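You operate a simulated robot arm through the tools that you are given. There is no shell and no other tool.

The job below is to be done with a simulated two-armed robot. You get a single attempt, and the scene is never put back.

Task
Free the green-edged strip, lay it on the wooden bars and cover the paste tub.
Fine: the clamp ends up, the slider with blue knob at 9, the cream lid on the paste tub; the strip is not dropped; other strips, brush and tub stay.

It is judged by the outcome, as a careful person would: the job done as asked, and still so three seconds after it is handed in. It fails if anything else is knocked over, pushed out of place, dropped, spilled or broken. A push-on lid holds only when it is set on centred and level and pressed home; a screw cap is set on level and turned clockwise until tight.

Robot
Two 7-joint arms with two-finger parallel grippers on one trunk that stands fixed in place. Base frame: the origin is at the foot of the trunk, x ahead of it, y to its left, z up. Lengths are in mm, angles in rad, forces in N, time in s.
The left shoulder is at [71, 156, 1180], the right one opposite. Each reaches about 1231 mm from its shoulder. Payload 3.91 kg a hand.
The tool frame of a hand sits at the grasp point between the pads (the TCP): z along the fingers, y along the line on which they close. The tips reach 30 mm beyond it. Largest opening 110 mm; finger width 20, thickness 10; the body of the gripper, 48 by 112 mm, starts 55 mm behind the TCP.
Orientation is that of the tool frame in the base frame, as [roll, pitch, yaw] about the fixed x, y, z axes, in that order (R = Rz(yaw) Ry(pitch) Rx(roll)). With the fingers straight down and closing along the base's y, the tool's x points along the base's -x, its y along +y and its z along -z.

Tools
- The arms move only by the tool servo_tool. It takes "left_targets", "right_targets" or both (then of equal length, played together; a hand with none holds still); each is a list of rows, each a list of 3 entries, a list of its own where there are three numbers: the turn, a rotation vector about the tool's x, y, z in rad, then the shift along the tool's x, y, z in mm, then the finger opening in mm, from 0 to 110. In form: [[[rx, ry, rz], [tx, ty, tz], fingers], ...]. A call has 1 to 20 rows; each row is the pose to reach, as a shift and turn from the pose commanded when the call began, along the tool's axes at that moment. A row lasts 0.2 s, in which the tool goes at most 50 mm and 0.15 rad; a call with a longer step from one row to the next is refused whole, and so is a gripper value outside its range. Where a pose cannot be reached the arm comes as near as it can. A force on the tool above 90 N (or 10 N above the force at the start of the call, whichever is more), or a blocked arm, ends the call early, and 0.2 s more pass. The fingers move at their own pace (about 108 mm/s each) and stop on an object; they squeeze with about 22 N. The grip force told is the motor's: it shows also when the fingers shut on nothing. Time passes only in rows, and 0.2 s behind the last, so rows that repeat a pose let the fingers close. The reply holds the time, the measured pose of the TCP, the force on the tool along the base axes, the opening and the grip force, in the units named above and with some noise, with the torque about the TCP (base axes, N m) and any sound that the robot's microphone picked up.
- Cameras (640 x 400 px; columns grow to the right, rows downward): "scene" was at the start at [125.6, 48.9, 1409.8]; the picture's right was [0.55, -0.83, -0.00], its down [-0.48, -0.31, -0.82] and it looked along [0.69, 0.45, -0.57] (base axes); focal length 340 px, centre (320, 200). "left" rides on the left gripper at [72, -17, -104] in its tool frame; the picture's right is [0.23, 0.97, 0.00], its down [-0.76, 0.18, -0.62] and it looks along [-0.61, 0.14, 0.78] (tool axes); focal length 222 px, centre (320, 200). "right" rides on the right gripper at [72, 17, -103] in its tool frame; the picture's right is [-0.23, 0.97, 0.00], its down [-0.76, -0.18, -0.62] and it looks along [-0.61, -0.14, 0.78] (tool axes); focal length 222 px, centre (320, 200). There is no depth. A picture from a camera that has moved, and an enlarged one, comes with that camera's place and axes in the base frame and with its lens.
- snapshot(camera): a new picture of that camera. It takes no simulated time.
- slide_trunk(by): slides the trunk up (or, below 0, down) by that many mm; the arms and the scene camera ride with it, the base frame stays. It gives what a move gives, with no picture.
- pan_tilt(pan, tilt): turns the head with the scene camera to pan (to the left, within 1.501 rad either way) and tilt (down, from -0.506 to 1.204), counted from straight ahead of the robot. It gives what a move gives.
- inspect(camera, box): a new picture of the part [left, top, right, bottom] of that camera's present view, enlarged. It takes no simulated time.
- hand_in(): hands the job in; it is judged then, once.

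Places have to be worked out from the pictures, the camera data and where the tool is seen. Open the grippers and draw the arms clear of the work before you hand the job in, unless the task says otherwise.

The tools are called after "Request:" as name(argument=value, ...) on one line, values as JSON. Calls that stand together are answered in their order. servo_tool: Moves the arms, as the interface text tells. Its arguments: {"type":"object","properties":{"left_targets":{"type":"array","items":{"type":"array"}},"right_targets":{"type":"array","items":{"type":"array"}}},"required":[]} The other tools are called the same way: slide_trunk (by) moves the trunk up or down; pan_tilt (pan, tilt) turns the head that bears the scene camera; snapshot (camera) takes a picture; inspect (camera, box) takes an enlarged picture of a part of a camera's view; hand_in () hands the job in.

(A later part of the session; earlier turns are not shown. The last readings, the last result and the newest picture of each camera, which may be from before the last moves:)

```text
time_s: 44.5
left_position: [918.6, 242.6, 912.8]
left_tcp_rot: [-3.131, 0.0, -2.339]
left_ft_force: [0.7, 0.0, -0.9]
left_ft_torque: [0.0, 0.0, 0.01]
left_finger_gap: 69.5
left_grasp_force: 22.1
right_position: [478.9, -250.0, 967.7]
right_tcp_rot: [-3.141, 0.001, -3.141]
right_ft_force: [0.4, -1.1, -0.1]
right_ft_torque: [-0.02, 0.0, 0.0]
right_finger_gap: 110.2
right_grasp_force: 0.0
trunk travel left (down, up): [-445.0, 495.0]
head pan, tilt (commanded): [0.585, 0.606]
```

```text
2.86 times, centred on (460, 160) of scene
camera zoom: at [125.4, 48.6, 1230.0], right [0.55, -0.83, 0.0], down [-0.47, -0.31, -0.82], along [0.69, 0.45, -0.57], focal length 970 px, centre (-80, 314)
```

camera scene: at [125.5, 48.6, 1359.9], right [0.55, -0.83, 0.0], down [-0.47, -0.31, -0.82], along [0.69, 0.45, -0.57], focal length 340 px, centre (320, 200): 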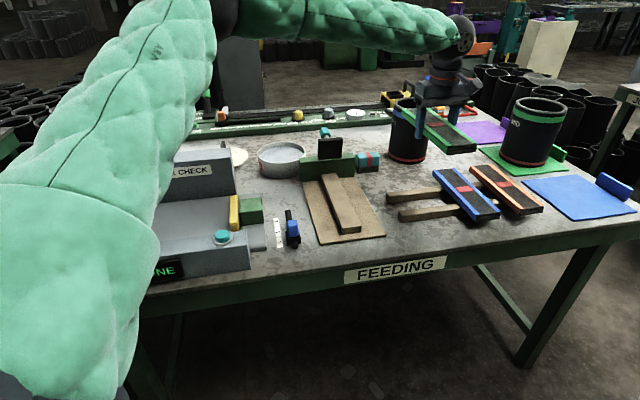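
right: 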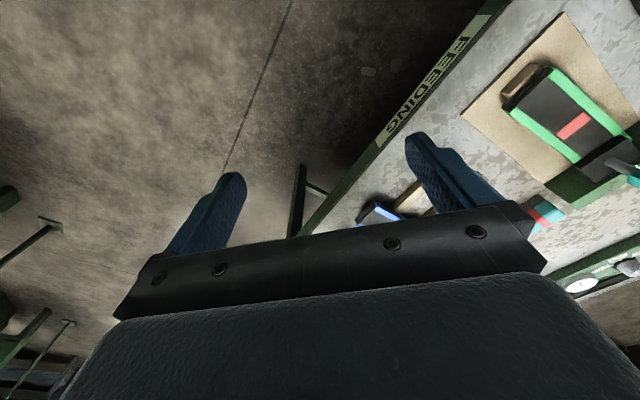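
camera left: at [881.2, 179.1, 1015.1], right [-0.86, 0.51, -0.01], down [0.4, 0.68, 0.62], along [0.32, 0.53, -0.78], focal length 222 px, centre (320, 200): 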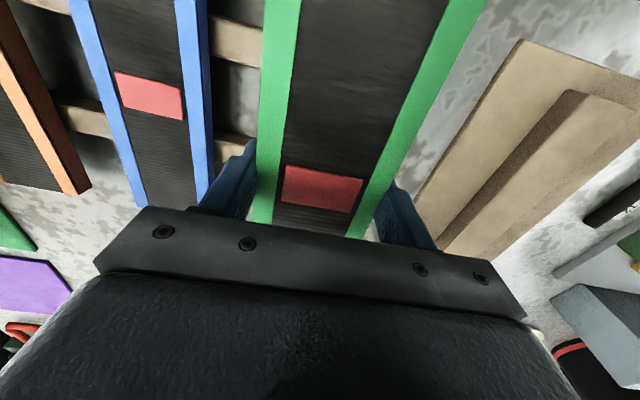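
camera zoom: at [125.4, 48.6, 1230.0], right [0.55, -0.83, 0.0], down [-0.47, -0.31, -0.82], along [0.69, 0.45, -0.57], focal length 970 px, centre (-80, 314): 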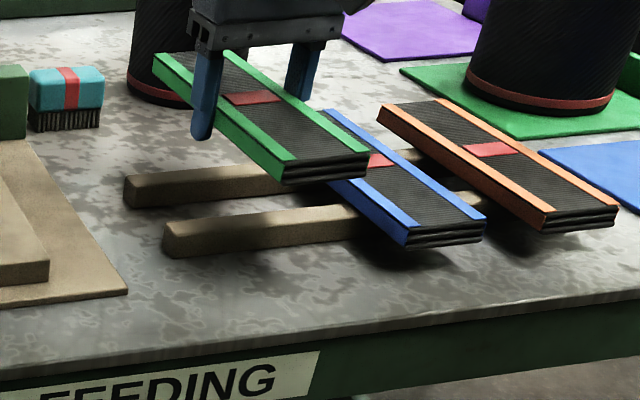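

The strip is clear of the blue strip with parallel edges. I lower 52 mm more, leaving about 10 mm before the bars.

Request:
slide_trunk(by=-52)

Request:
inspect(camera="scene", box=[360, 90, 560, 230])

Request:
snapshot(camera="left")

```text
time_s: 45.4
left_position: [918.9, 242.5, 860.2]
left_tcp_rot: [-3.132, 0.0, -2.339]
left_ft_force: [-0.3, 0.9, -1.1]
left_ft_torque: [0.01, 0.01, 0.03]
left_finger_gap: 69.4
left_grasp_force: 22.2
right_position: [478.0, -247.6, 916.4]
right_tcp_rot: [-3.14, 0.0, -3.141]
right_ft_force: [-0.3, -0.5, -0.3]
right_ft_torque: [0.03, -0.01, 0.0]
right_finger_gap: 109.7
right_grasp_force: 0.0
trunk travel left (down, up): [-393.0, 547.0]
head pan, tilt (commanded): [0.585, 0.606]
```

```text
2.86 times, centred on (460, 160) of scene
camera zoom: at [125.2, 48.6, 1178.0], right [0.55, -0.83, 0.0], down [-0.47, -0.31, -0.82], along [0.69, 0.45, -0.57], focal length 970 px, centre (-80, 314)
```

zoom: 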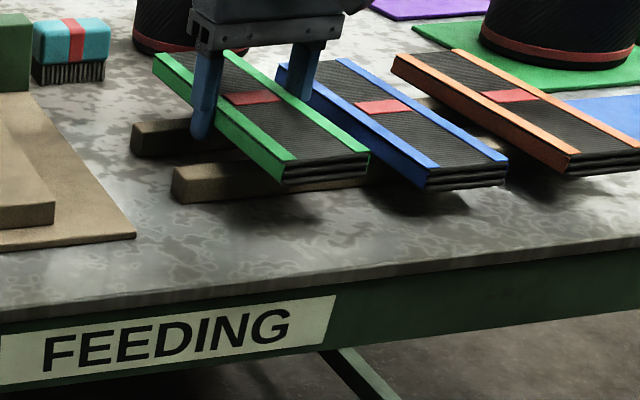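

```text
taken
camera left: at [881.1, 179.1, 963.3], right [-0.86, 0.51, -0.01], down [0.4, 0.68, 0.62], along [0.33, 0.53, -0.78], focal length 222 px, centre (320, 200)
```

left: 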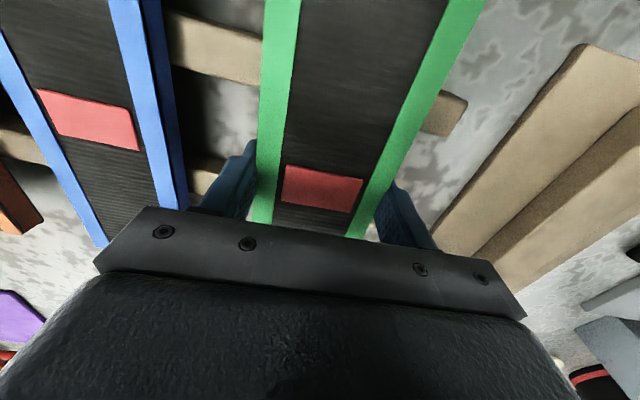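

The bar end shows just beyond the strip's left side and the right finger is clear of the blue strip. I lower by 8 mm more and check the force.

Request:
slide_trunk(by=-8)

Request:
inspect(camera="scene", box=[390, 100, 500, 180])

```text
time_s: 46.0
left_position: [918.9, 243.7, 852.3]
left_tcp_rot: [-3.133, 0.0, -2.339]
left_ft_force: [0.3, -0.1, -0.8]
left_ft_torque: [0.02, -0.04, 0.0]
left_finger_gap: 69.6
left_grasp_force: 22.0
right_position: [478.1, -249.3, 908.1]
right_tcp_rot: [3.141, -0.001, 3.141]
right_ft_force: [-0.3, -0.4, 0.9]
right_ft_torque: [-0.01, 0.0, 0.01]
right_finger_gap: 109.9
right_grasp_force: 0.1
trunk travel left (down, up): [-385.0, 555.0]
head pan, tilt (commanded): [0.585, 0.606]
```

```text
5.00 times, centred on (445, 140) of scene
camera zoom: at [125.3, 48.6, 1169.9], right [0.55, -0.83, 0.0], down [-0.47, -0.31, -0.82], along [0.69, 0.45, -0.57], focal length 1698 px, centre (-305, 500)
```

zoom: 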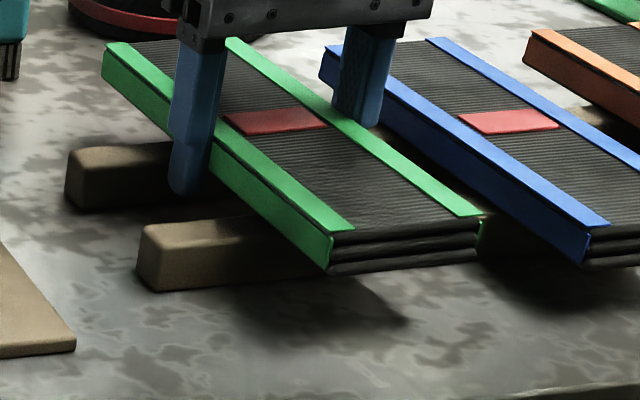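

Almost touching. I lower 4 mm more.

Request:
slide_trunk(by=-4)

```text
time_s: 46.5
left_position: [918.7, 244.1, 848.5]
left_tcp_rot: [-3.131, -0.004, -2.34]
left_ft_force: [-0.6, -0.3, -0.6]
left_ft_torque: [0.01, 0.0, -0.01]
left_finger_gap: 69.5
left_grasp_force: 22.6
right_position: [477.9, -248.6, 903.2]
right_tcp_rot: [3.142, 0.002, 3.141]
right_ft_force: [-0.7, -0.2, 0.3]
right_ft_torque: [0.01, 0.0, -0.02]
right_finger_gap: 109.8
right_grasp_force: 0.1
trunk travel left (down, up): [-381.0, 559.0]
head pan, tilt (commanded): [0.585, 0.606]
```

No contact force yet. I lower 2 mm at a time.

Request:
slide_trunk(by=-2)

Request:
inspect(camera="scene", box=[390, 100, 500, 180])

```text
time_s: 47.0
left_position: [918.5, 243.1, 845.5]
left_tcp_rot: [-3.132, -0.001, -2.338]
left_ft_force: [0.5, -0.6, -0.4]
left_ft_torque: [0.03, -0.03, 0.0]
left_finger_gap: 69.6
left_grasp_force: 22.0
right_position: [478.1, -249.9, 901.3]
right_tcp_rot: [-3.14, 0.0, -3.141]
right_ft_force: [-0.5, -0.1, 0.1]
right_ft_torque: [0.03, -0.01, -0.01]
right_finger_gap: 110.1
right_grasp_force: 0.0
trunk travel left (down, up): [-379.0, 561.0]
head pan, tilt (commanded): [0.585, 0.606]
```

```text
5.00 times, centred on (445, 140) of scene
camera zoom: at [125.6, 48.6, 1163.8], right [0.55, -0.83, 0.0], down [-0.48, -0.31, -0.82], along [0.69, 0.45, -0.57], focal length 1698 px, centre (-305, 500)
```

zoom: 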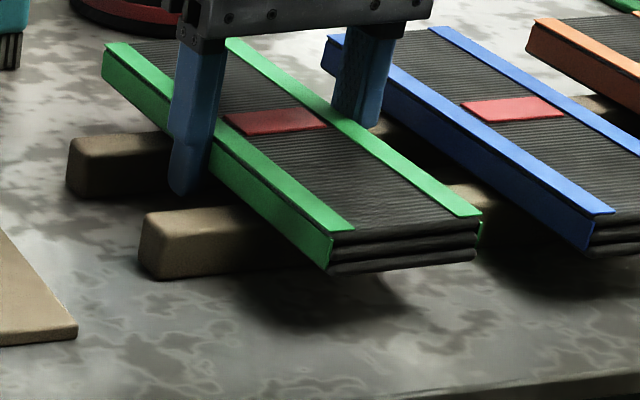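

Still no contact force; I go on by 2 mm steps.

Request:
slide_trunk(by=-2.5)

```text
time_s: 47.5
left_position: [919.5, 242.6, 842.5]
left_tcp_rot: [-3.131, -0.002, -2.339]
left_ft_force: [0.8, -0.2, -0.5]
left_ft_torque: [0.04, 0.03, -0.03]
left_finger_gap: 69.7
left_grasp_force: 21.8
right_position: [478.9, -249.3, 899.2]
right_tcp_rot: [-3.141, -0.002, 3.14]
right_ft_force: [0.1, 0.5, 0.4]
right_ft_torque: [0.0, 0.01, 0.0]
right_finger_gap: 109.8
right_grasp_force: 0.1
trunk travel left (down, up): [-377.0, 563.0]
head pan, tilt (commanded): [0.585, 0.606]
```

I check the gap from both cameras before going further.

Request:
inspect(camera="scene", box=[390, 100, 500, 180])

Request:
inspect(camera="left", box=[100, 0, 500, 240])

```text
5.00 times, centred on (445, 140) of scene
camera zoom: at [125.5, 48.6, 1161.3], right [0.55, -0.83, 0.0], down [-0.48, -0.31, -0.82], along [0.69, 0.45, -0.57], focal length 1698 px, centre (-305, 500)
```

zoom: 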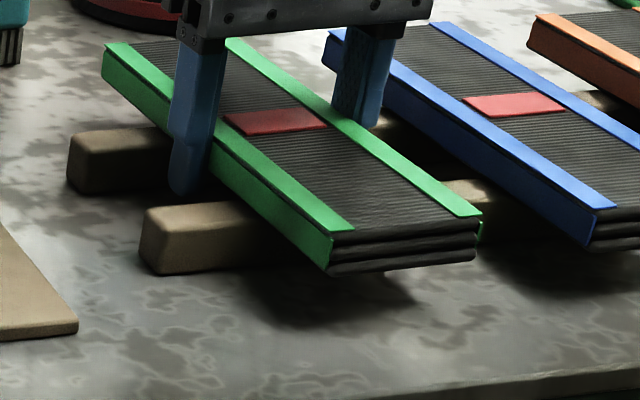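

```text
1.60 times, centred on (300, 120) of left
camera zoom: at [881.3, 179.1, 946.2], right [-0.86, 0.51, -0.01], down [0.4, 0.68, 0.62], along [0.32, 0.53, -0.78], focal length 355 px, centre (352, 328)
```

zoom: 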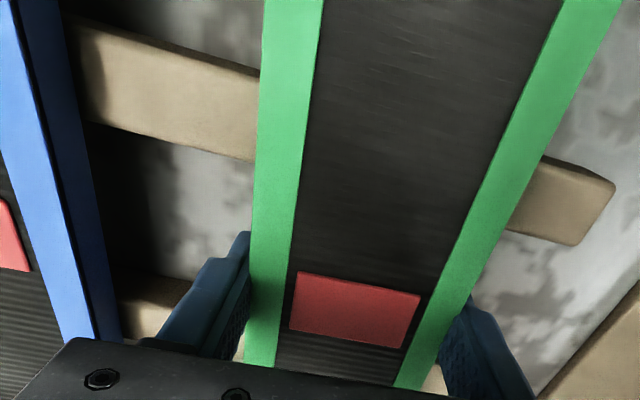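

By the camera, the green strip's top is now about 1 mm above the blue strip's level, so it is nearly down. I lower 2 mm more.

Request:
slide_trunk(by=-2)

```text
time_s: 48.1
left_position: [919.0, 242.8, 841.5]
left_tcp_rot: [-3.132, -0.001, -2.338]
left_ft_force: [1.0, 0.6, 2.3]
left_ft_torque: [-0.03, 0.19, -0.02]
left_finger_gap: 69.5
left_grasp_force: 22.1
right_position: [478.4, -249.4, 897.4]
right_tcp_rot: [3.141, 0.001, -3.141]
right_ft_force: [-0.1, 0.3, 0.5]
right_ft_torque: [0.0, -0.03, 0.0]
right_finger_gap: 110.0
right_grasp_force: 0.0
trunk travel left (down, up): [-375.0, 565.0]
head pan, tilt (commanded): [0.585, 0.606]
```

Contact begins (2.3 N upward with a small torque). I lower 1.5 mm more so that it beds on both bars.

Request:
slide_trunk(by=-1.5)

```text
time_s: 48.6
left_position: [919.6, 241.8, 842.5]
left_tcp_rot: [-3.13, 0.003, -2.339]
left_ft_force: [5.4, 1.3, 12.3]
left_ft_torque: [0.0, 0.65, -0.1]
left_finger_gap: 69.7
left_grasp_force: 21.9
right_position: [478.7, -248.9, 897.0]
right_tcp_rot: [-3.141, -0.001, 3.141]
right_ft_force: [0.2, -0.6, 0.0]
right_ft_torque: [-0.03, 0.02, 0.03]
right_finger_gap: 110.1
right_grasp_force: 0.0
trunk travel left (down, up): [-373.0, 567.0]
head pan, tilt (commanded): [0.585, 0.606]
```

The strip rests on the bars with 12 N. I open the fingers gently.

Request:
servo_tool(left_targets=[[[0, 0, 0], [0, 0, 0], 72], [[0, 0, 0], [0, 0, 0], 78], [[0, 0, 0], [0, 0, 0], 90], [[0, 0, 0], [0, 0, 0], 92]])

Request:
inspect(camera="scene", box=[390, 100, 500, 180])

Request:
inspect(camera="left", box=[100, 0, 500, 240])

```text
time_s: 49.6
left_position: [918.2, 243.3, 840.0]
left_tcp_rot: [-3.132, -0.002, -2.339]
left_ft_force: [0.1, 0.4, -0.4]
left_ft_torque: [0.0, -0.01, 0.01]
left_finger_gap: 92.4
left_grasp_force: 0.1
right_position: [478.6, -248.8, 895.2]
right_tcp_rot: [3.141, -0.001, -3.142]
right_ft_force: [0.3, -0.1, -0.1]
right_ft_torque: [-0.02, 0.02, 0.0]
right_finger_gap: 110.1
right_grasp_force: 0.0
trunk travel left (down, up): [-373.0, 567.0]
head pan, tilt (commanded): [0.585, 0.606]
```

```text
5.00 times, centred on (445, 140) of scene
camera zoom: at [125.7, 48.6, 1157.8], right [0.55, -0.83, 0.0], down [-0.48, -0.31, -0.82], along [0.69, 0.45, -0.57], focal length 1698 px, centre (-305, 500)
```

zoom: 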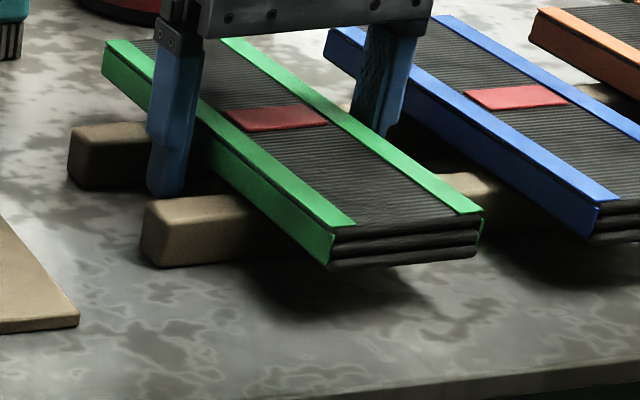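

```text
1.60 times, centred on (300, 120) of left
camera zoom: at [881.4, 179.1, 942.5], right [-0.86, 0.51, -0.01], down [0.4, 0.68, 0.62], along [0.32, 0.53, -0.78], focal length 355 px, centre (352, 328)
```

zoom: 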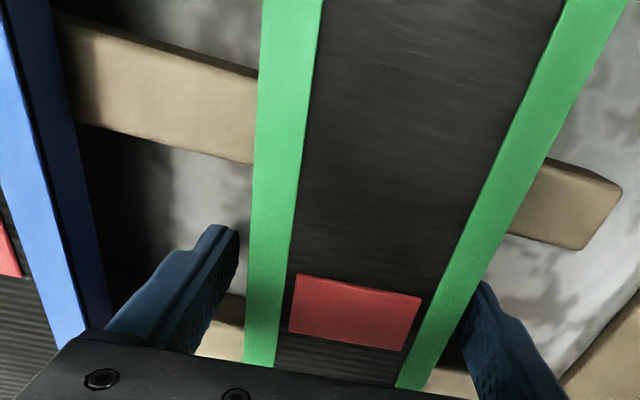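

The strip lies on both bars and the fingers are clear on both sides. I raise the trunk to withdraw straight up.

Request:
slide_trunk(by=60)

Request:
inspect(camera="scene", box=[370, 100, 530, 210])

```text
time_s: 50.6
left_position: [919.8, 242.6, 897.3]
left_tcp_rot: [-3.133, -0.002, -2.34]
left_ft_force: [-0.2, 0.6, -0.5]
left_ft_torque: [-0.01, -0.02, 0.04]
left_finger_gap: 91.9
left_grasp_force: 0.1
right_position: [478.4, -249.2, 955.6]
right_tcp_rot: [3.141, -0.002, 3.141]
right_ft_force: [0.0, -0.3, -0.4]
right_ft_torque: [0.01, 0.02, 0.01]
right_finger_gap: 110.0
right_grasp_force: 0.0
trunk travel left (down, up): [-433.0, 507.0]
head pan, tilt (commanded): [0.585, 0.606]
```

```text
3.64 times, centred on (450, 155) of scene
camera zoom: at [126.1, 48.5, 1217.6], right [0.55, -0.83, 0.0], down [-0.48, -0.31, -0.82], along [0.69, 0.45, -0.57], focal length 1235 px, centre (-153, 364)
```

zoom: 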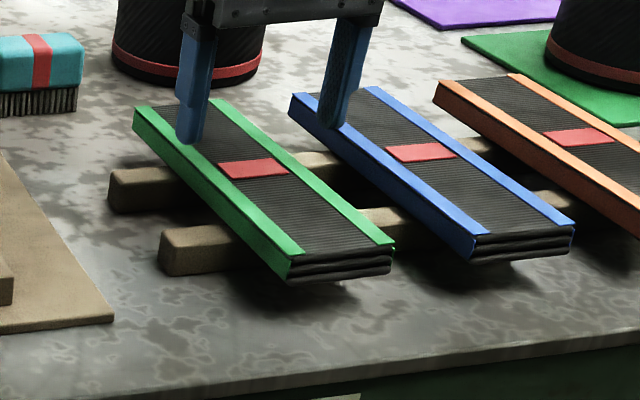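

The strip lies level and parallel to the others, and nothing else has moved. I bring the trunk back to its original height.

Request:
slide_trunk(by=192)

Request:
snapshot(camera="scene")

```text
time_s: 52.7
left_position: [920.1, 242.5, 1091.2]
left_tcp_rot: [-3.133, -0.001, -2.341]
left_ft_force: [-0.2, 0.1, 0.1]
left_ft_torque: [-0.02, 0.02, -0.03]
left_finger_gap: 91.9
left_grasp_force: 0.0
right_position: [479.0, -248.4, 1146.8]
right_tcp_rot: [-3.141, -0.002, -3.141]
right_ft_force: [0.5, -0.2, -0.3]
right_ft_torque: [0.03, -0.04, 0.0]
right_finger_gap: 110.2
right_grasp_force: 0.1
trunk travel left (down, up): [-625.0, 315.0]
head pan, tilt (commanded): [0.585, 0.606]
```

```text
taken
camera scene: at [126.0, 48.5, 1409.7], right [0.55, -0.83, 0.0], down [-0.48, -0.31, -0.82], along [0.69, 0.45, -0.57], focal length 340 px, centre (320, 200)
```

scene: 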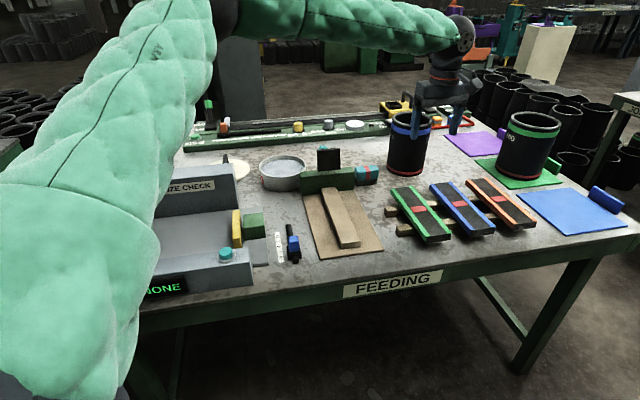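

The scene is as wanted so far. I move the left hand back over the table to above the blue-knob slider.

Request:
servo_tool(left_targets=[[[0, 0, 0], [4, 25, 0], 92], [[0, 0, 0], [10, 63, 0], 92], [[0, 0, 0], [17, 103, 0], 92], [[0, 0, 0], [23, 143, 0], 92], [[0, 0, 0], [30, 183, 0], 92], [[0, 0, 0], [36, 223, 0], 92], [[0, 0, 0], [43, 263, 10], 80], [[0, 0, 0], [49, 303, 25], 80], [[0, 0, 0], [56, 343, 45], 70], [[0, 0, 0], [62, 379, 65], 70], [[0, 0, 0], [62, 379, 81], 70], [[0, 0, 0], [62, 379, 81], 70]])

Request:
snapshot(camera="left")

Request:
inspect(camera="left", box=[240, 30, 440, 190])

```text
time_s: 55.3
left_position: [603.4, 460.2, 1007.3]
left_tcp_rot: [-3.131, 0.001, -2.337]
left_ft_force: [0.6, -0.2, 1.0]
left_ft_torque: [-0.03, -0.02, 0.01]
left_finger_gap: 70.0
left_grasp_force: 0.0
right_position: [477.5, -249.3, 1148.0]
right_tcp_rot: [-3.14, -0.001, -3.14]
right_ft_force: [0.0, 0.5, -0.1]
right_ft_torque: [-0.03, 0.0, 0.01]
right_finger_gap: 109.9
right_grasp_force: 0.1
trunk travel left (down, up): [-625.0, 315.0]
head pan, tilt (commanded): [0.585, 0.606]
```

```text
taken
camera left: at [565.1, 397.4, 1110.6], right [-0.86, 0.51, -0.01], down [0.4, 0.68, 0.62], along [0.33, 0.53, -0.78], focal length 222 px, centre (320, 200)
```

left: 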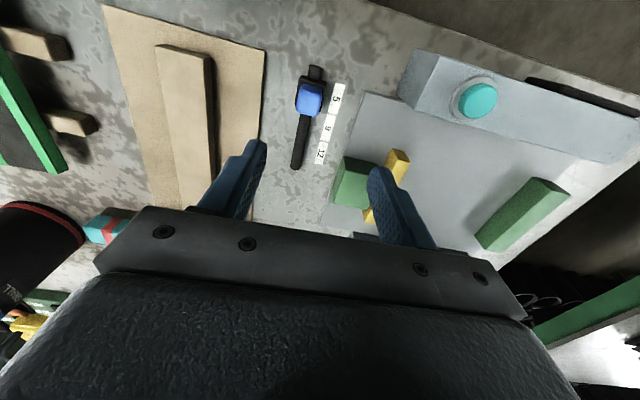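

```text
2.50 times, centred on (340, 110) of left
camera zoom: at [565.1, 397.4, 1110.6], right [-0.86, 0.51, -0.01], down [0.4, 0.68, 0.62], along [0.33, 0.53, -0.78], focal length 555 px, centre (270, 425)
```

zoom: 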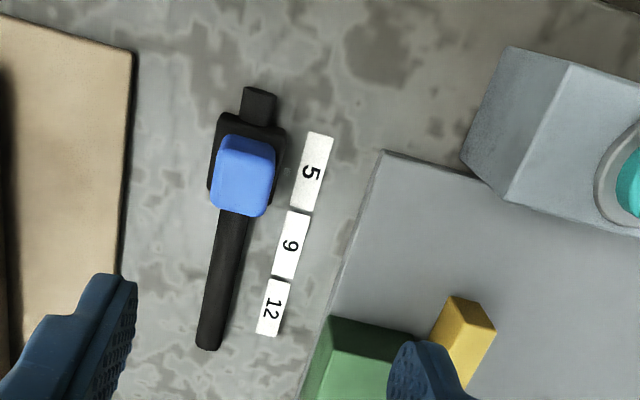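

I zoom in further on the slider to find its pointer and knob.

Request:
inspect(camera="left", box=[280, 55, 380, 175])

Request:
inspect(camera="scene", box=[265, 220, 315, 270])

```text
3.33 times, centred on (330, 115) of left
camera zoom: at [565.1, 397.4, 1110.6], right [-0.86, 0.51, -0.01], down [0.4, 0.68, 0.62], along [0.33, 0.53, -0.78], focal length 740 px, centre (287, 483)
```

zoom: 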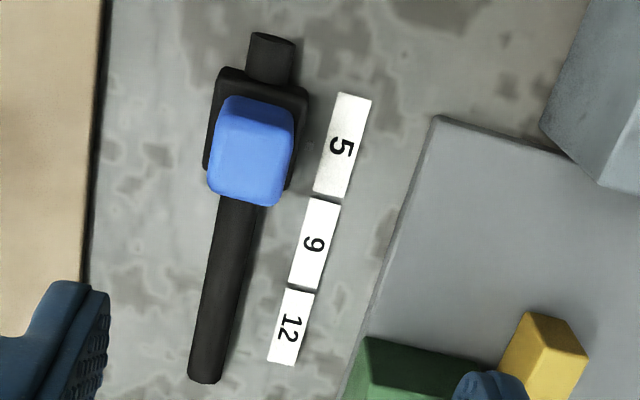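

```text
8.00 times, centred on (290, 245) of scene
camera zoom: at [124.6, 49.2, 1409.9], right [0.55, -0.83, 0.0], down [-0.47, -0.31, -0.82], along [0.69, 0.45, -0.57], focal length 2717 px, centre (560, -160)
```

zoom: 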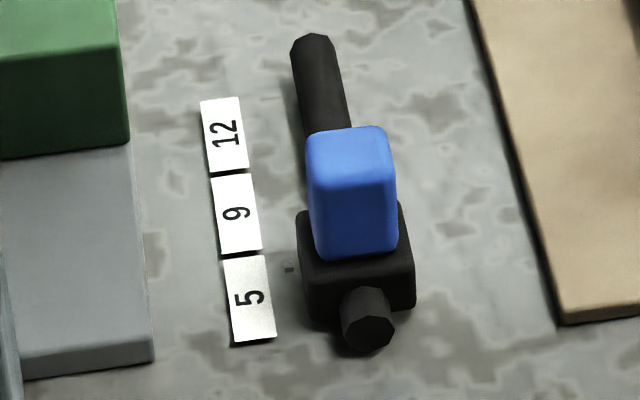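

Triangulated, the blue knob's top is at (610, 448, 863), centred on "5", and the labels are 40 mm apart along a 45° axis. I move over the knob and partly down to check.

Request:
servo_tool(left_targets=[[[0, 0, 0.01], [2, -7, 20], 70], [[0, 0, 0.02], [4, -13.4, 40], 70], [[0, 0, 0.02], [4, -13.4, 65], 70], [[0, 0, 0.02], [4, -13.4, 80], 70], [[0, 0, 0.02], [4, -13.4, 80], 70]])

Request:
snapshot(camera="left")

Request:
inspect(camera="scene", box=[250, 180, 350, 270])

```text
time_s: 56.5
left_position: [610.9, 449.0, 926.3]
left_tcp_rot: [-3.132, 0.0, -2.361]
left_ft_force: [-0.2, -0.3, -0.3]
left_ft_torque: [0.0, 0.02, -0.01]
left_finger_gap: 69.7
left_grasp_force: 0.2
right_position: [478.8, -249.5, 1148.5]
right_tcp_rot: [3.141, 0.001, -3.14]
right_ft_force: [0.3, -0.3, 0.0]
right_ft_torque: [0.0, 0.0, 0.0]
right_finger_gap: 110.2
right_grasp_force: 0.1
trunk travel left (down, up): [-625.0, 315.0]
head pan, tilt (commanded): [0.585, 0.606]
```

```text
taken
camera left: at [571.8, 384.9, 1029.7], right [-0.85, 0.53, -0.01], down [0.41, 0.67, 0.62], along [0.34, 0.52, -0.78], focal length 222 px, centre (320, 200)
```

left: 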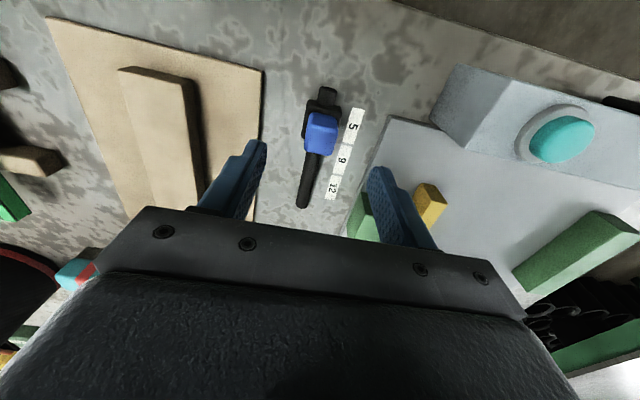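

```text
4.44 times, centred on (300, 225) of scene
camera zoom: at [125.3, 48.7, 1409.8], right [0.55, -0.83, 0.0], down [-0.47, -0.31, -0.82], along [0.69, 0.45, -0.57], focal length 1509 px, centre (409, 89)
```

zoom: 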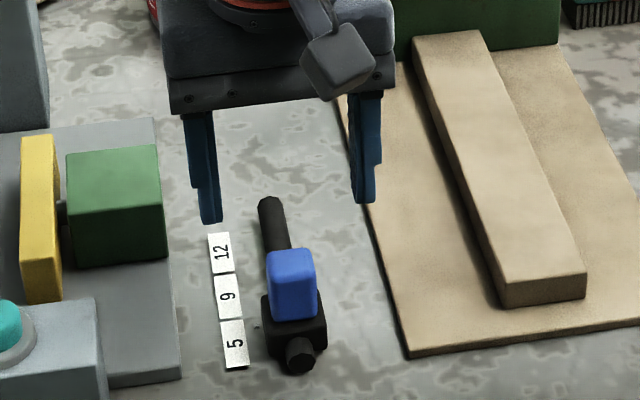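

The knob is centred between the fingers. I descend to z≈868 and close on it.

Request:
servo_tool(left_targets=[[[0, 0, 0], [2, 1, 20], 70], [[0, 0, 0], [2, 1, 40], 70], [[0, 0, 0], [2, 1, 58], 70], [[0, 0, 0], [2, 1, 58], 50], [[0, 0, 0], [2, 1, 58], 30], [[0, 0, 0], [2, 1, 58], 15], [[0, 0, 0], [2, 1, 58], 15]])

Request:
snapshot(camera="left")

Request:
inspect(camera="scene", box=[250, 180, 350, 270])

```text
time_s: 58.1
left_position: [609.3, 448.5, 869.7]
left_tcp_rot: [-3.131, 0.001, -2.358]
left_ft_force: [0.6, -1.7, 0.6]
left_ft_torque: [0.41, 0.54, 0.21]
left_finger_gap: 25.8
left_grasp_force: 44.7
right_position: [479.5, -249.8, 1147.9]
right_tcp_rot: [-3.141, -0.001, 3.141]
right_ft_force: [0.1, 0.6, 0.6]
right_ft_torque: [0.02, 0.01, -0.01]
right_finger_gap: 109.7
right_grasp_force: 0.1
trunk travel left (down, up): [-625.0, 315.0]
head pan, tilt (commanded): [0.585, 0.606]
```

```text
taken
camera left: at [570.3, 383.9, 971.8], right [-0.85, 0.53, -0.01], down [0.41, 0.67, 0.62], along [0.34, 0.52, -0.78], focal length 222 px, centre (320, 200)
```

left: 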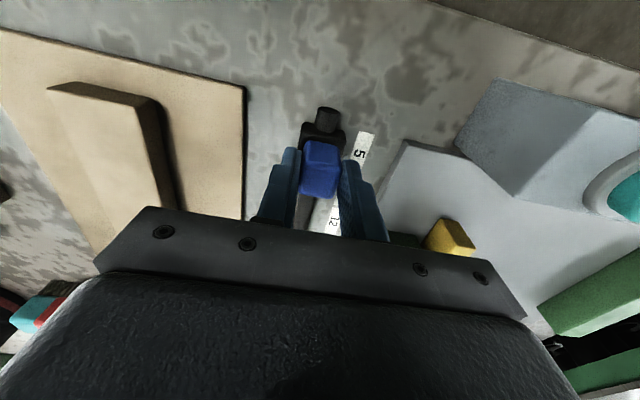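

```text
4.44 times, centred on (300, 225) of scene
camera zoom: at [125.6, 48.5, 1409.8], right [0.55, -0.83, 0.0], down [-0.48, -0.31, -0.82], along [0.69, 0.45, -0.57], focal length 1509 px, centre (409, 89)
```

zoom: 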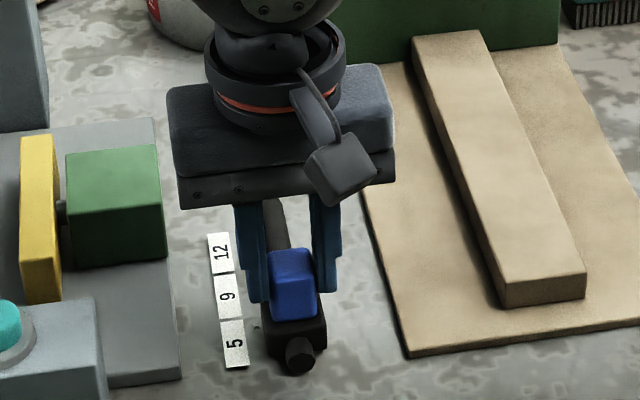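

The knob is gripped (25.8 mm). I slide it 40 mm along the bar toward "9".

Request:
servo_tool(left_targets=[[[0, 0, 0], [-5, 0, 0], 15], [[0, 0, 0], [-10, 0, 0], 15], [[0, 0, 0], [-15, 0, 0], 15], [[0, 0, 0], [-20, 0, 0], 15], [[0, 0, 0], [-25, 0, 0], 15], [[0, 0, 0], [-30, 0, 0], 15], [[0, 0, 0], [-35, 0, 0], 15], [[0, 0, 0], [-40, 0, 0], 15], [[0, 0, 0], [-40, 0, 0], 15]])

Request:
inspect(camera="scene", box=[250, 180, 350, 270])

Request:
snapshot(camera="left")

```text
time_s: 60.1
left_position: [638.3, 473.9, 868.8]
left_tcp_rot: [-3.13, -0.004, -2.357]
left_ft_force: [-0.7, -0.3, -1.1]
left_ft_torque: [0.8, 0.23, 0.03]
left_finger_gap: 25.7
left_grasp_force: 45.3
right_position: [477.9, -248.9, 1148.3]
right_tcp_rot: [-3.141, -0.001, 3.14]
right_ft_force: [-0.1, 1.3, -0.5]
right_ft_torque: [-0.04, 0.0, 0.0]
right_finger_gap: 110.2
right_grasp_force: 0.2
trunk travel left (down, up): [-625.0, 315.0]
head pan, tilt (commanded): [0.585, 0.606]
```

```text
4.44 times, centred on (300, 225) of scene
camera zoom: at [125.6, 48.7, 1409.8], right [0.55, -0.83, 0.0], down [-0.48, -0.31, -0.82], along [0.69, 0.45, -0.57], focal length 1509 px, centre (409, 89)
```

zoom: 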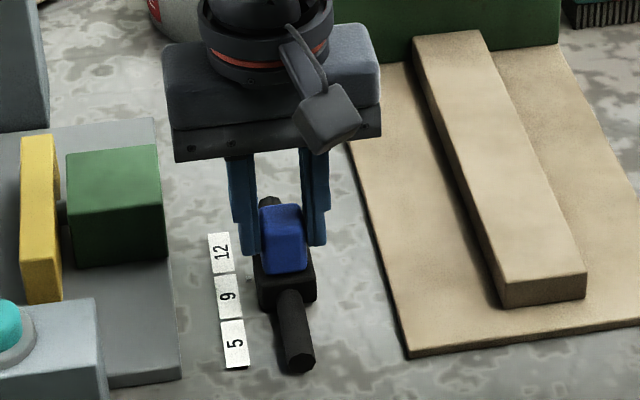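

```text
taken
camera left: at [598.7, 412.2, 971.8], right [-0.85, 0.53, -0.01], down [0.41, 0.67, 0.62], along [0.34, 0.52, -0.78], focal length 222 px, centre (320, 200)
```

left: 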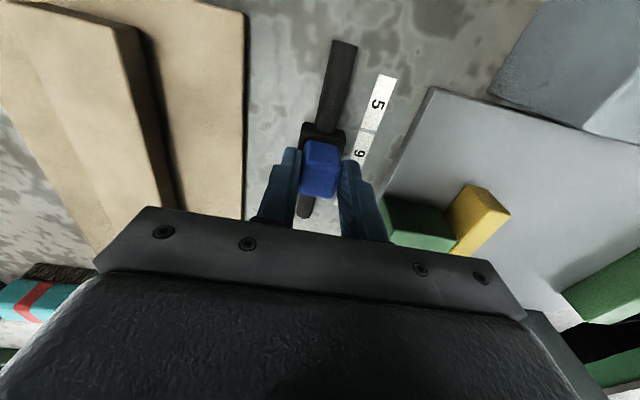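

The carriage moved 40 mm and now sits beside "9". I release, rise and check the alignment from above.

Request:
servo_tool(left_targets=[[[0, 0, 0], [0, 0, 0], 35], [[0, 0, 0], [0, 0, 0], 60], [[0, 0, 0], [0, 0, -25], 70], [[0, 0, 0], [0, 0, -60], 70], [[0, 0, 0], [0, 0, -100], 70], [[0, 0, 0], [-20, 0, -130], 70], [[0, 0, 0], [-20, 0, -130], 70]])

Request:
inspect(camera="left", box=[280, 55, 380, 175])

Request:
inspect(camera="scene", box=[265, 220, 315, 270])

```text
time_s: 61.7
left_position: [650.4, 490.0, 999.1]
left_tcp_rot: [-3.132, 0.0, -2.359]
left_ft_force: [0.0, 0.6, -0.3]
left_ft_torque: [-0.05, -0.01, 0.04]
left_finger_gap: 70.2
left_grasp_force: 0.1
right_position: [477.7, -248.9, 1147.0]
right_tcp_rot: [3.141, 0.0, 3.141]
right_ft_force: [0.2, 0.8, -0.3]
right_ft_torque: [0.05, 0.01, 0.02]
right_finger_gap: 109.9
right_grasp_force: 0.0
trunk travel left (down, up): [-625.0, 315.0]
head pan, tilt (commanded): [0.585, 0.606]
```

```text
3.33 times, centred on (330, 115) of left
camera zoom: at [612.1, 427.5, 1101.9], right [-0.85, 0.53, -0.01], down [0.41, 0.67, 0.62], along [0.34, 0.52, -0.78], focal length 740 px, centre (287, 483)
```

zoom: 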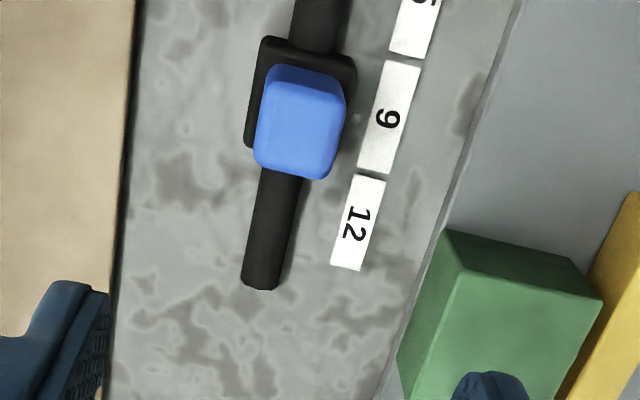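

```text
8.00 times, centred on (290, 245) of scene
camera zoom: at [125.6, 48.7, 1409.8], right [0.55, -0.83, 0.0], down [-0.48, -0.31, -0.82], along [0.69, 0.45, -0.57], focal length 2717 px, centre (560, -160)
```

zoom: 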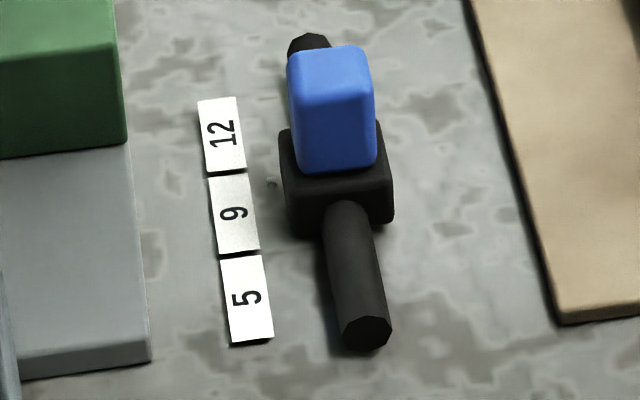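

The pointer dot sits at the middle of the "9" label (within about 1–2 mm). Next is the lid: I rise and move the left hand to a viewpoint between the tub and the lid.

Request:
servo_tool(left_targets=[[[0, 0, 0], [0, 0, -40], 70], [[0, 0, 0], [0, 0, -80], 80], [[0, 0, 0], [-20, 5, -121], 90], [[0, 0, 0], [-60, 13, -121], 100], [[0, 0, 0], [-100, 21, -121], 100], [[0, 0, 0], [-140, 30, -121], 100], [[0, 0, 0], [-180, 38, -121], 100], [[0, 0, 0], [-220, 47, -121], 100], [[0, 0, 0], [-250, 53, -121], 100], [[0, 0, 0], [-268, 57, -121], 100], [[0, 0, 0], [-268, 57, -121], 100]])

Request:
snapshot(camera="left")

Request:
snapshot(camera="scene")

```text
time_s: 64.1
left_position: [799.9, 720.3, 1118.7]
left_tcp_rot: [-3.131, 0.001, -2.359]
left_ft_force: [-0.8, 0.1, 0.3]
left_ft_torque: [-0.02, 0.01, -0.02]
left_finger_gap: 99.9
left_grasp_force: 0.0
right_position: [478.1, -249.4, 1147.6]
right_tcp_rot: [3.141, -0.001, 3.14]
right_ft_force: [-0.2, -1.0, 1.1]
right_ft_torque: [0.02, -0.02, 0.0]
right_finger_gap: 110.1
right_grasp_force: 0.0
trunk travel left (down, up): [-625.0, 315.0]
head pan, tilt (commanded): [0.585, 0.606]
```

```text
taken
camera left: at [761.3, 658.0, 1222.5], right [-0.85, 0.53, -0.01], down [0.41, 0.67, 0.62], along [0.34, 0.52, -0.78], focal length 222 px, centre (320, 200)
```

left: 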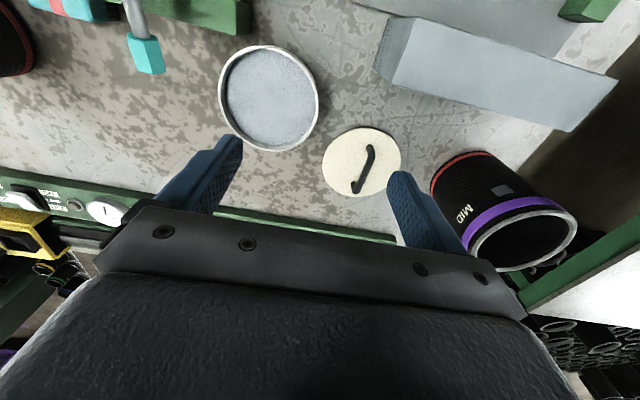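

```text
taken
camera scene: at [125.3, 48.6, 1409.9], right [0.55, -0.83, 0.0], down [-0.47, -0.31, -0.82], along [0.69, 0.45, -0.57], focal length 340 px, centre (320, 200)
```

scene: 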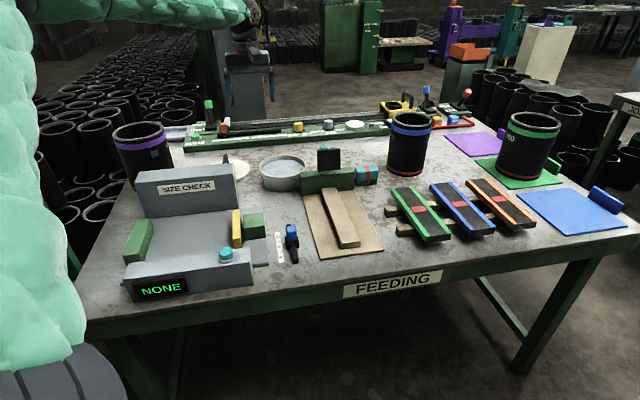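

Good view of tub and lid. I enlarge it for measuring.

Request:
inspect(camera="left", box=[200, 30, 420, 210])

Request:
inspect(camera="left", box=[310, 110, 420, 210])

Request:
inspect(camera="scene", box=[190, 130, 310, 205])

Request:
inspect(camera="left", box=[200, 30, 340, 160])

```text
2.22 times, centred on (310, 120) of left
camera zoom: at [761.3, 658.0, 1222.5], right [-0.85, 0.53, -0.01], down [0.41, 0.67, 0.62], along [0.34, 0.52, -0.78], focal length 494 px, centre (342, 378)
```

zoom: 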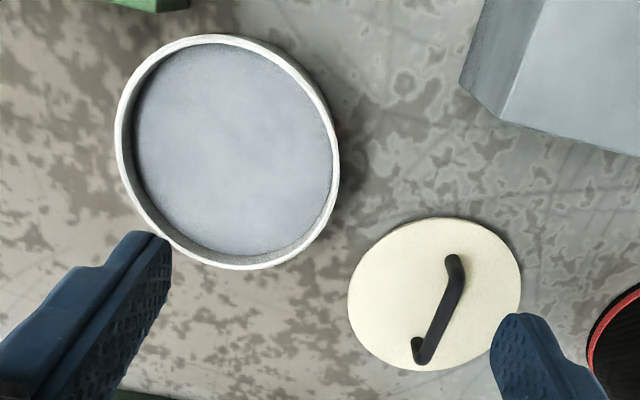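

```text
4.00 times, centred on (365, 160) of left
camera zoom: at [761.3, 658.0, 1222.5], right [-0.85, 0.53, -0.01], down [0.41, 0.67, 0.62], along [0.34, 0.52, -0.78], focal length 888 px, centre (140, 360)
```

zoom: 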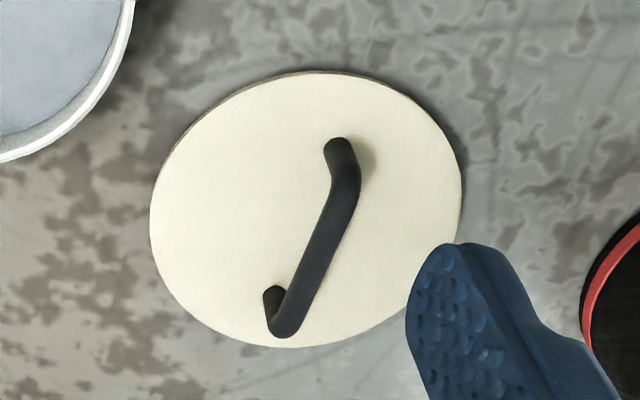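

```text
5.33 times, centred on (250, 168) of scene
camera zoom: at [125.3, 48.6, 1409.9], right [0.55, -0.83, 0.0], down [-0.47, -0.31, -0.82], along [0.69, 0.45, -0.57], focal length 1811 px, centre (693, 373)
```

zoom: 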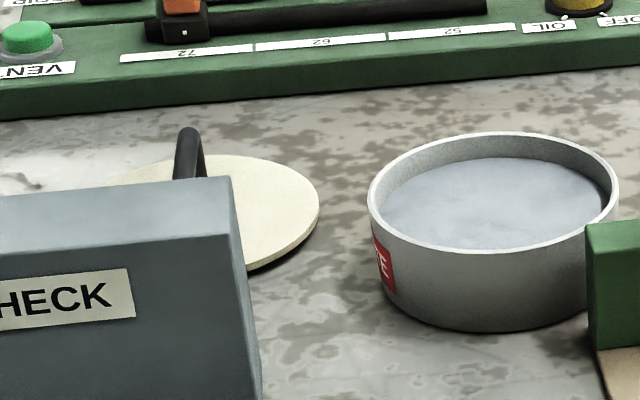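

```text
3.08 times, centred on (270, 95) of left
camera zoom: at [761.3, 658.0, 1222.5], right [-0.85, 0.53, -0.01], down [0.41, 0.67, 0.62], along [0.34, 0.52, -0.78], focal length 684 px, centre (474, 523)
```

zoom: 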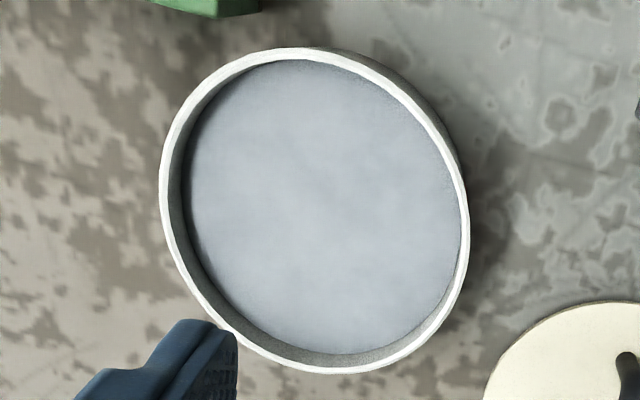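

Modelling both ellipses, the tub's rim centre is at (885.5, 699.5, 860.5) with radius about 78. The lid's centre is at about (812, 895, 820) with radius about 81, and its handle bar at z≈852 runs along 44°, which matches the present hand angle. I move above the handle.

Request:
servo_tool(left_targets=[[[0, 0, 0], [-25, 22, 0], 100], [[0, 0, 0], [-55, 48, 0], 90], [[0, 0, 0], [-85, 73, 10], 80], [[0, 0, 0], [-112, 96, 30], 70], [[0, 0, 0], [-134, 115, 55], 60], [[0, 0, 0], [-134, 115, 85], 60], [[0, 0, 0], [-134, 115, 118], 60], [[0, 0, 0], [-134, 115, 118], 60]])

Request:
snapshot(camera="left")

Request:
snapshot(camera="scene")

```text
time_s: 65.9
left_position: [813.6, 896.3, 1000.4]
left_tcp_rot: [-3.131, 0.0, -2.358]
left_ft_force: [0.0, -0.3, 0.4]
left_ft_torque: [-0.01, 0.0, -0.02]
left_finger_gap: 60.2
left_grasp_force: 0.1
right_position: [478.2, -249.9, 1148.3]
right_tcp_rot: [-3.14, 0.0, 3.141]
right_ft_force: [-0.4, -0.1, 0.0]
right_ft_torque: [-0.02, -0.04, 0.0]
right_finger_gap: 110.3
right_grasp_force: 0.0
trunk travel left (down, up): [-625.0, 315.0]
head pan, tilt (commanded): [0.585, 0.606]
```

```text
taken
camera left: at [775.6, 833.2, 1103.4], right [-0.85, 0.53, -0.01], down [0.41, 0.67, 0.62], along [0.34, 0.52, -0.78], focal length 222 px, centre (320, 200)
```

left: 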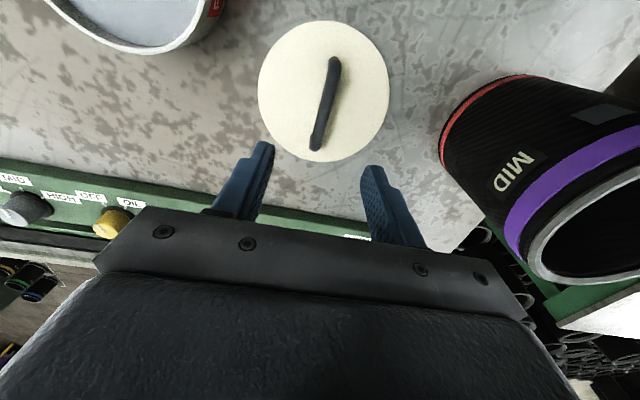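

```text
taken
camera scene: at [125.0, 48.3, 1409.9], right [0.55, -0.83, 0.0], down [-0.47, -0.31, -0.82], along [0.69, 0.45, -0.57], focal length 340 px, centre (320, 200)
```

scene: 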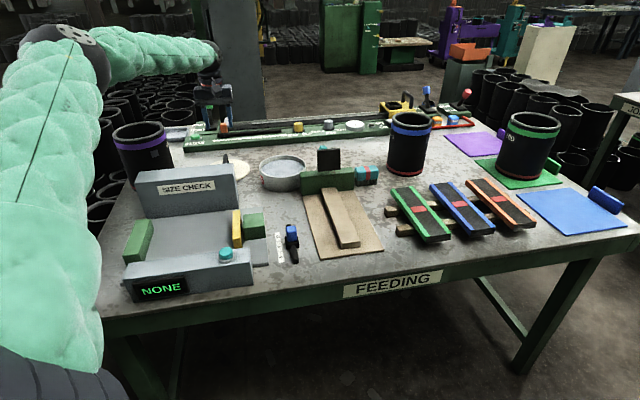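

The hand is nearly above the handle. I zoom in to measure the remaining offset.

Request:
inspect(camera="left", box=[245, 10, 405, 170])

```text
2.50 times, centred on (325, 90) of left
camera zoom: at [775.6, 833.2, 1103.4], right [-0.85, 0.53, -0.01], down [0.41, 0.67, 0.62], along [0.34, 0.52, -0.78], focal length 555 px, centre (308, 475)
```

zoom: 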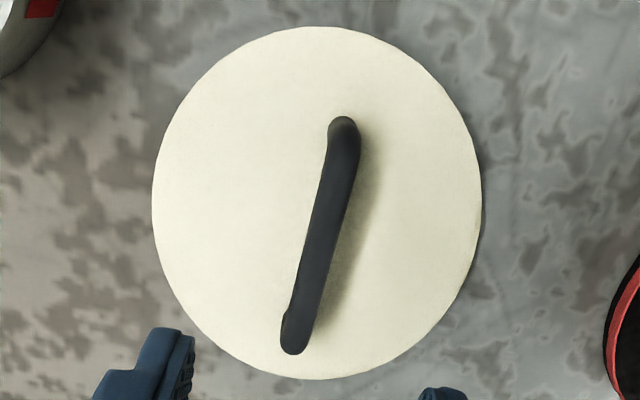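

The bar is aligned with the hand within 1° and 3 mm to one side. I correct and descend to z≈900 first.

Request:
servo_tool(left_targets=[[[0, 0, 0], [0, 2, 25], 60], [[0, 0, 0], [0, 3, 50], 60], [[0, 0, 0], [0, 3, 75], 60], [[0, 0, 0], [0, 3, 100], 60], [[0, 0, 0], [0, 3, 100], 60]])

Request:
snapshot(camera="left")

Request:
inspect(camera="scene", box=[170, 80, 310, 200])

```text
time_s: 67.1
left_position: [807.3, 893.5, 903.6]
left_tcp_rot: [-3.131, 0.0, -2.358]
left_ft_force: [-0.3, 0.7, -0.6]
left_ft_torque: [0.02, -0.02, 0.01]
left_finger_gap: 60.0
left_grasp_force: 0.0
left hand out of reach, approached as far as the arm can: row 4, 5
right_position: [479.2, -249.4, 1148.1]
right_tcp_rot: [3.141, 0.0, -3.141]
right_ft_force: [0.1, 0.3, -0.2]
right_ft_torque: [-0.01, -0.02, -0.01]
right_finger_gap: 109.9
right_grasp_force: 0.0
trunk travel left (down, up): [-625.0, 315.0]
head pan, tilt (commanded): [0.585, 0.606]
```

```text
taken
camera left: at [767.8, 829.6, 1006.2], right [-0.85, 0.53, -0.01], down [0.41, 0.67, 0.62], along [0.34, 0.52, -0.78], focal length 222 px, centre (320, 200)
```

left: 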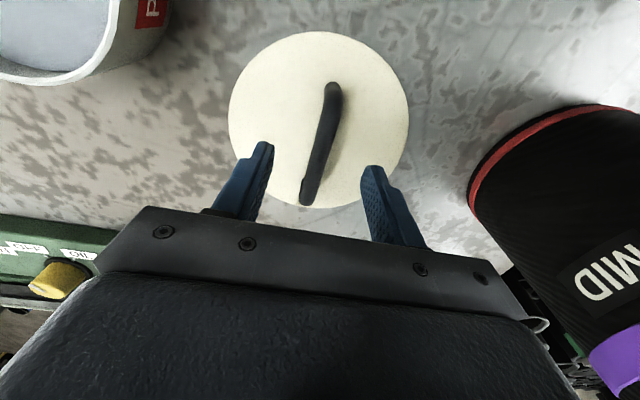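

```text
3.33 times, centred on (240, 140) of scene
camera zoom: at [125.7, 48.8, 1409.9], right [0.55, -0.83, 0.0], down [-0.48, -0.31, -0.82], along [0.69, 0.45, -0.57], focal length 1132 px, centre (587, 400)
```

zoom: 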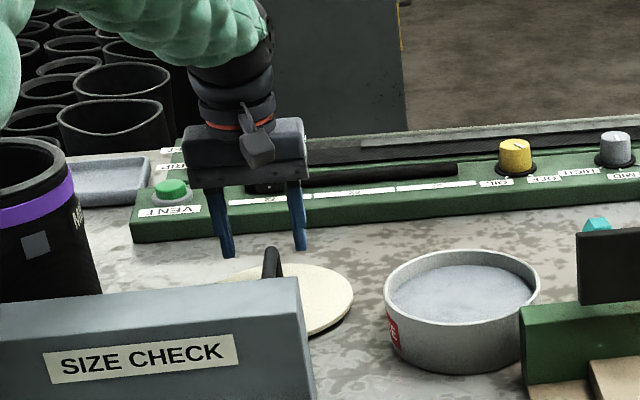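

The arm is at its limit at this height. I raise the hand about 97 mm relative to the shoulder, realign, and will then lower the trunk instead.

Request:
servo_tool(left_targets=[[[0, 0, 0], [0, 0, -35], 60], [[0, 0, 0], [-3, 0.3, -70], 60], [[0, 0, 0], [-6.4, 0.5, -97], 60], [[0, 0, 0], [-6.4, 0.5, -97], 60]])

Request:
slide_trunk(by=-80)

Request:
snapshot(camera="left")

Request:
inspect(camera="left", box=[220, 20, 420, 220])

Request:
snapshot(camera="scene")

```text
time_s: 68.1
left_position: [810.1, 897.6, 1001.1]
left_tcp_rot: [-3.13, 0.0, -2.357]
left_ft_force: [0.0, -0.2, 0.2]
left_ft_torque: [0.03, -0.02, -0.01]
left_finger_gap: 60.0
left_grasp_force: 0.1
right_position: [479.1, -248.3, 1147.7]
right_tcp_rot: [3.141, -0.001, -3.141]
right_ft_force: [-0.3, -0.5, 0.5]
right_ft_torque: [0.04, 0.01, -0.01]
right_finger_gap: 110.0
right_grasp_force: 0.1
trunk travel left (down, up): [-625.0, 315.0]
head pan, tilt (commanded): [0.585, 0.606]
```

```text
time_s: 69.2
left_position: [810.6, 897.8, 920.9]
left_tcp_rot: [-3.132, -0.001, -2.359]
left_ft_force: [-0.1, -0.4, 1.0]
left_ft_torque: [0.0, -0.01, 0.0]
left_finger_gap: 60.1
left_grasp_force: 0.3
right_position: [478.4, -249.0, 1067.5]
right_tcp_rot: [-3.14, 0.0, 3.14]
right_ft_force: [0.6, 0.3, 0.5]
right_ft_torque: [-0.04, -0.01, -0.03]
right_finger_gap: 110.0
right_grasp_force: 0.0
trunk travel left (down, up): [-545.0, 395.0]
head pan, tilt (commanded): [0.585, 0.606]
```

```text
taken
camera left: at [771.6, 835.0, 1023.7], right [-0.85, 0.53, -0.01], down [0.41, 0.67, 0.62], along [0.34, 0.52, -0.78], focal length 222 px, centre (320, 200)
```

left: 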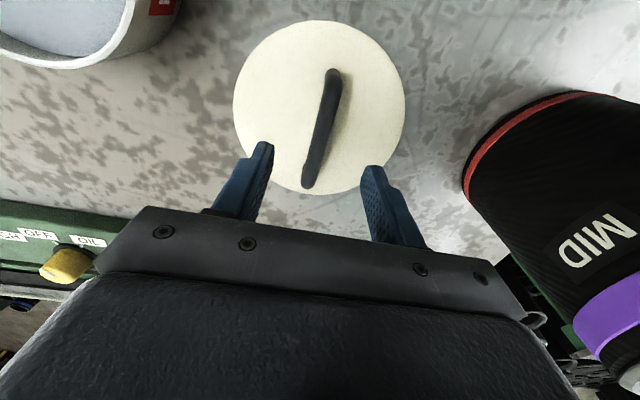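

```text
2.00 times, centred on (320, 120) of left
camera zoom: at [771.6, 835.0, 1023.7], right [-0.85, 0.53, -0.01], down [0.41, 0.67, 0.62], along [0.34, 0.52, -0.78], focal length 444 px, centre (320, 360)
```

zoom: 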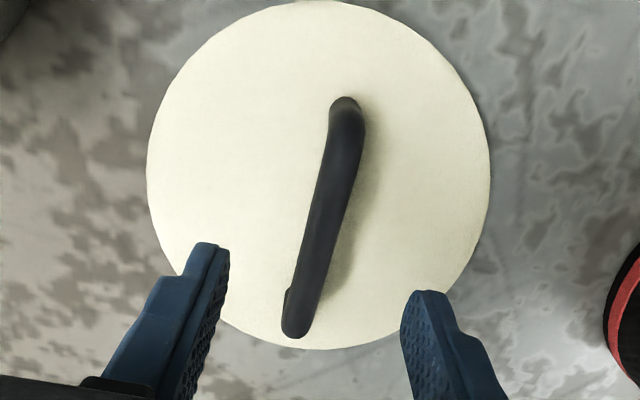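

```text
taken
camera scene: at [125.1, 48.7, 1330.0], right [0.55, -0.83, 0.0], down [-0.47, -0.31, -0.82], along [0.69, 0.45, -0.57], focal length 340 px, centre (320, 200)
```

scene: 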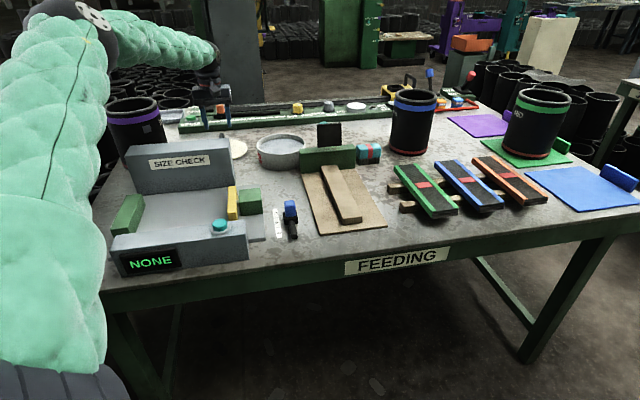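

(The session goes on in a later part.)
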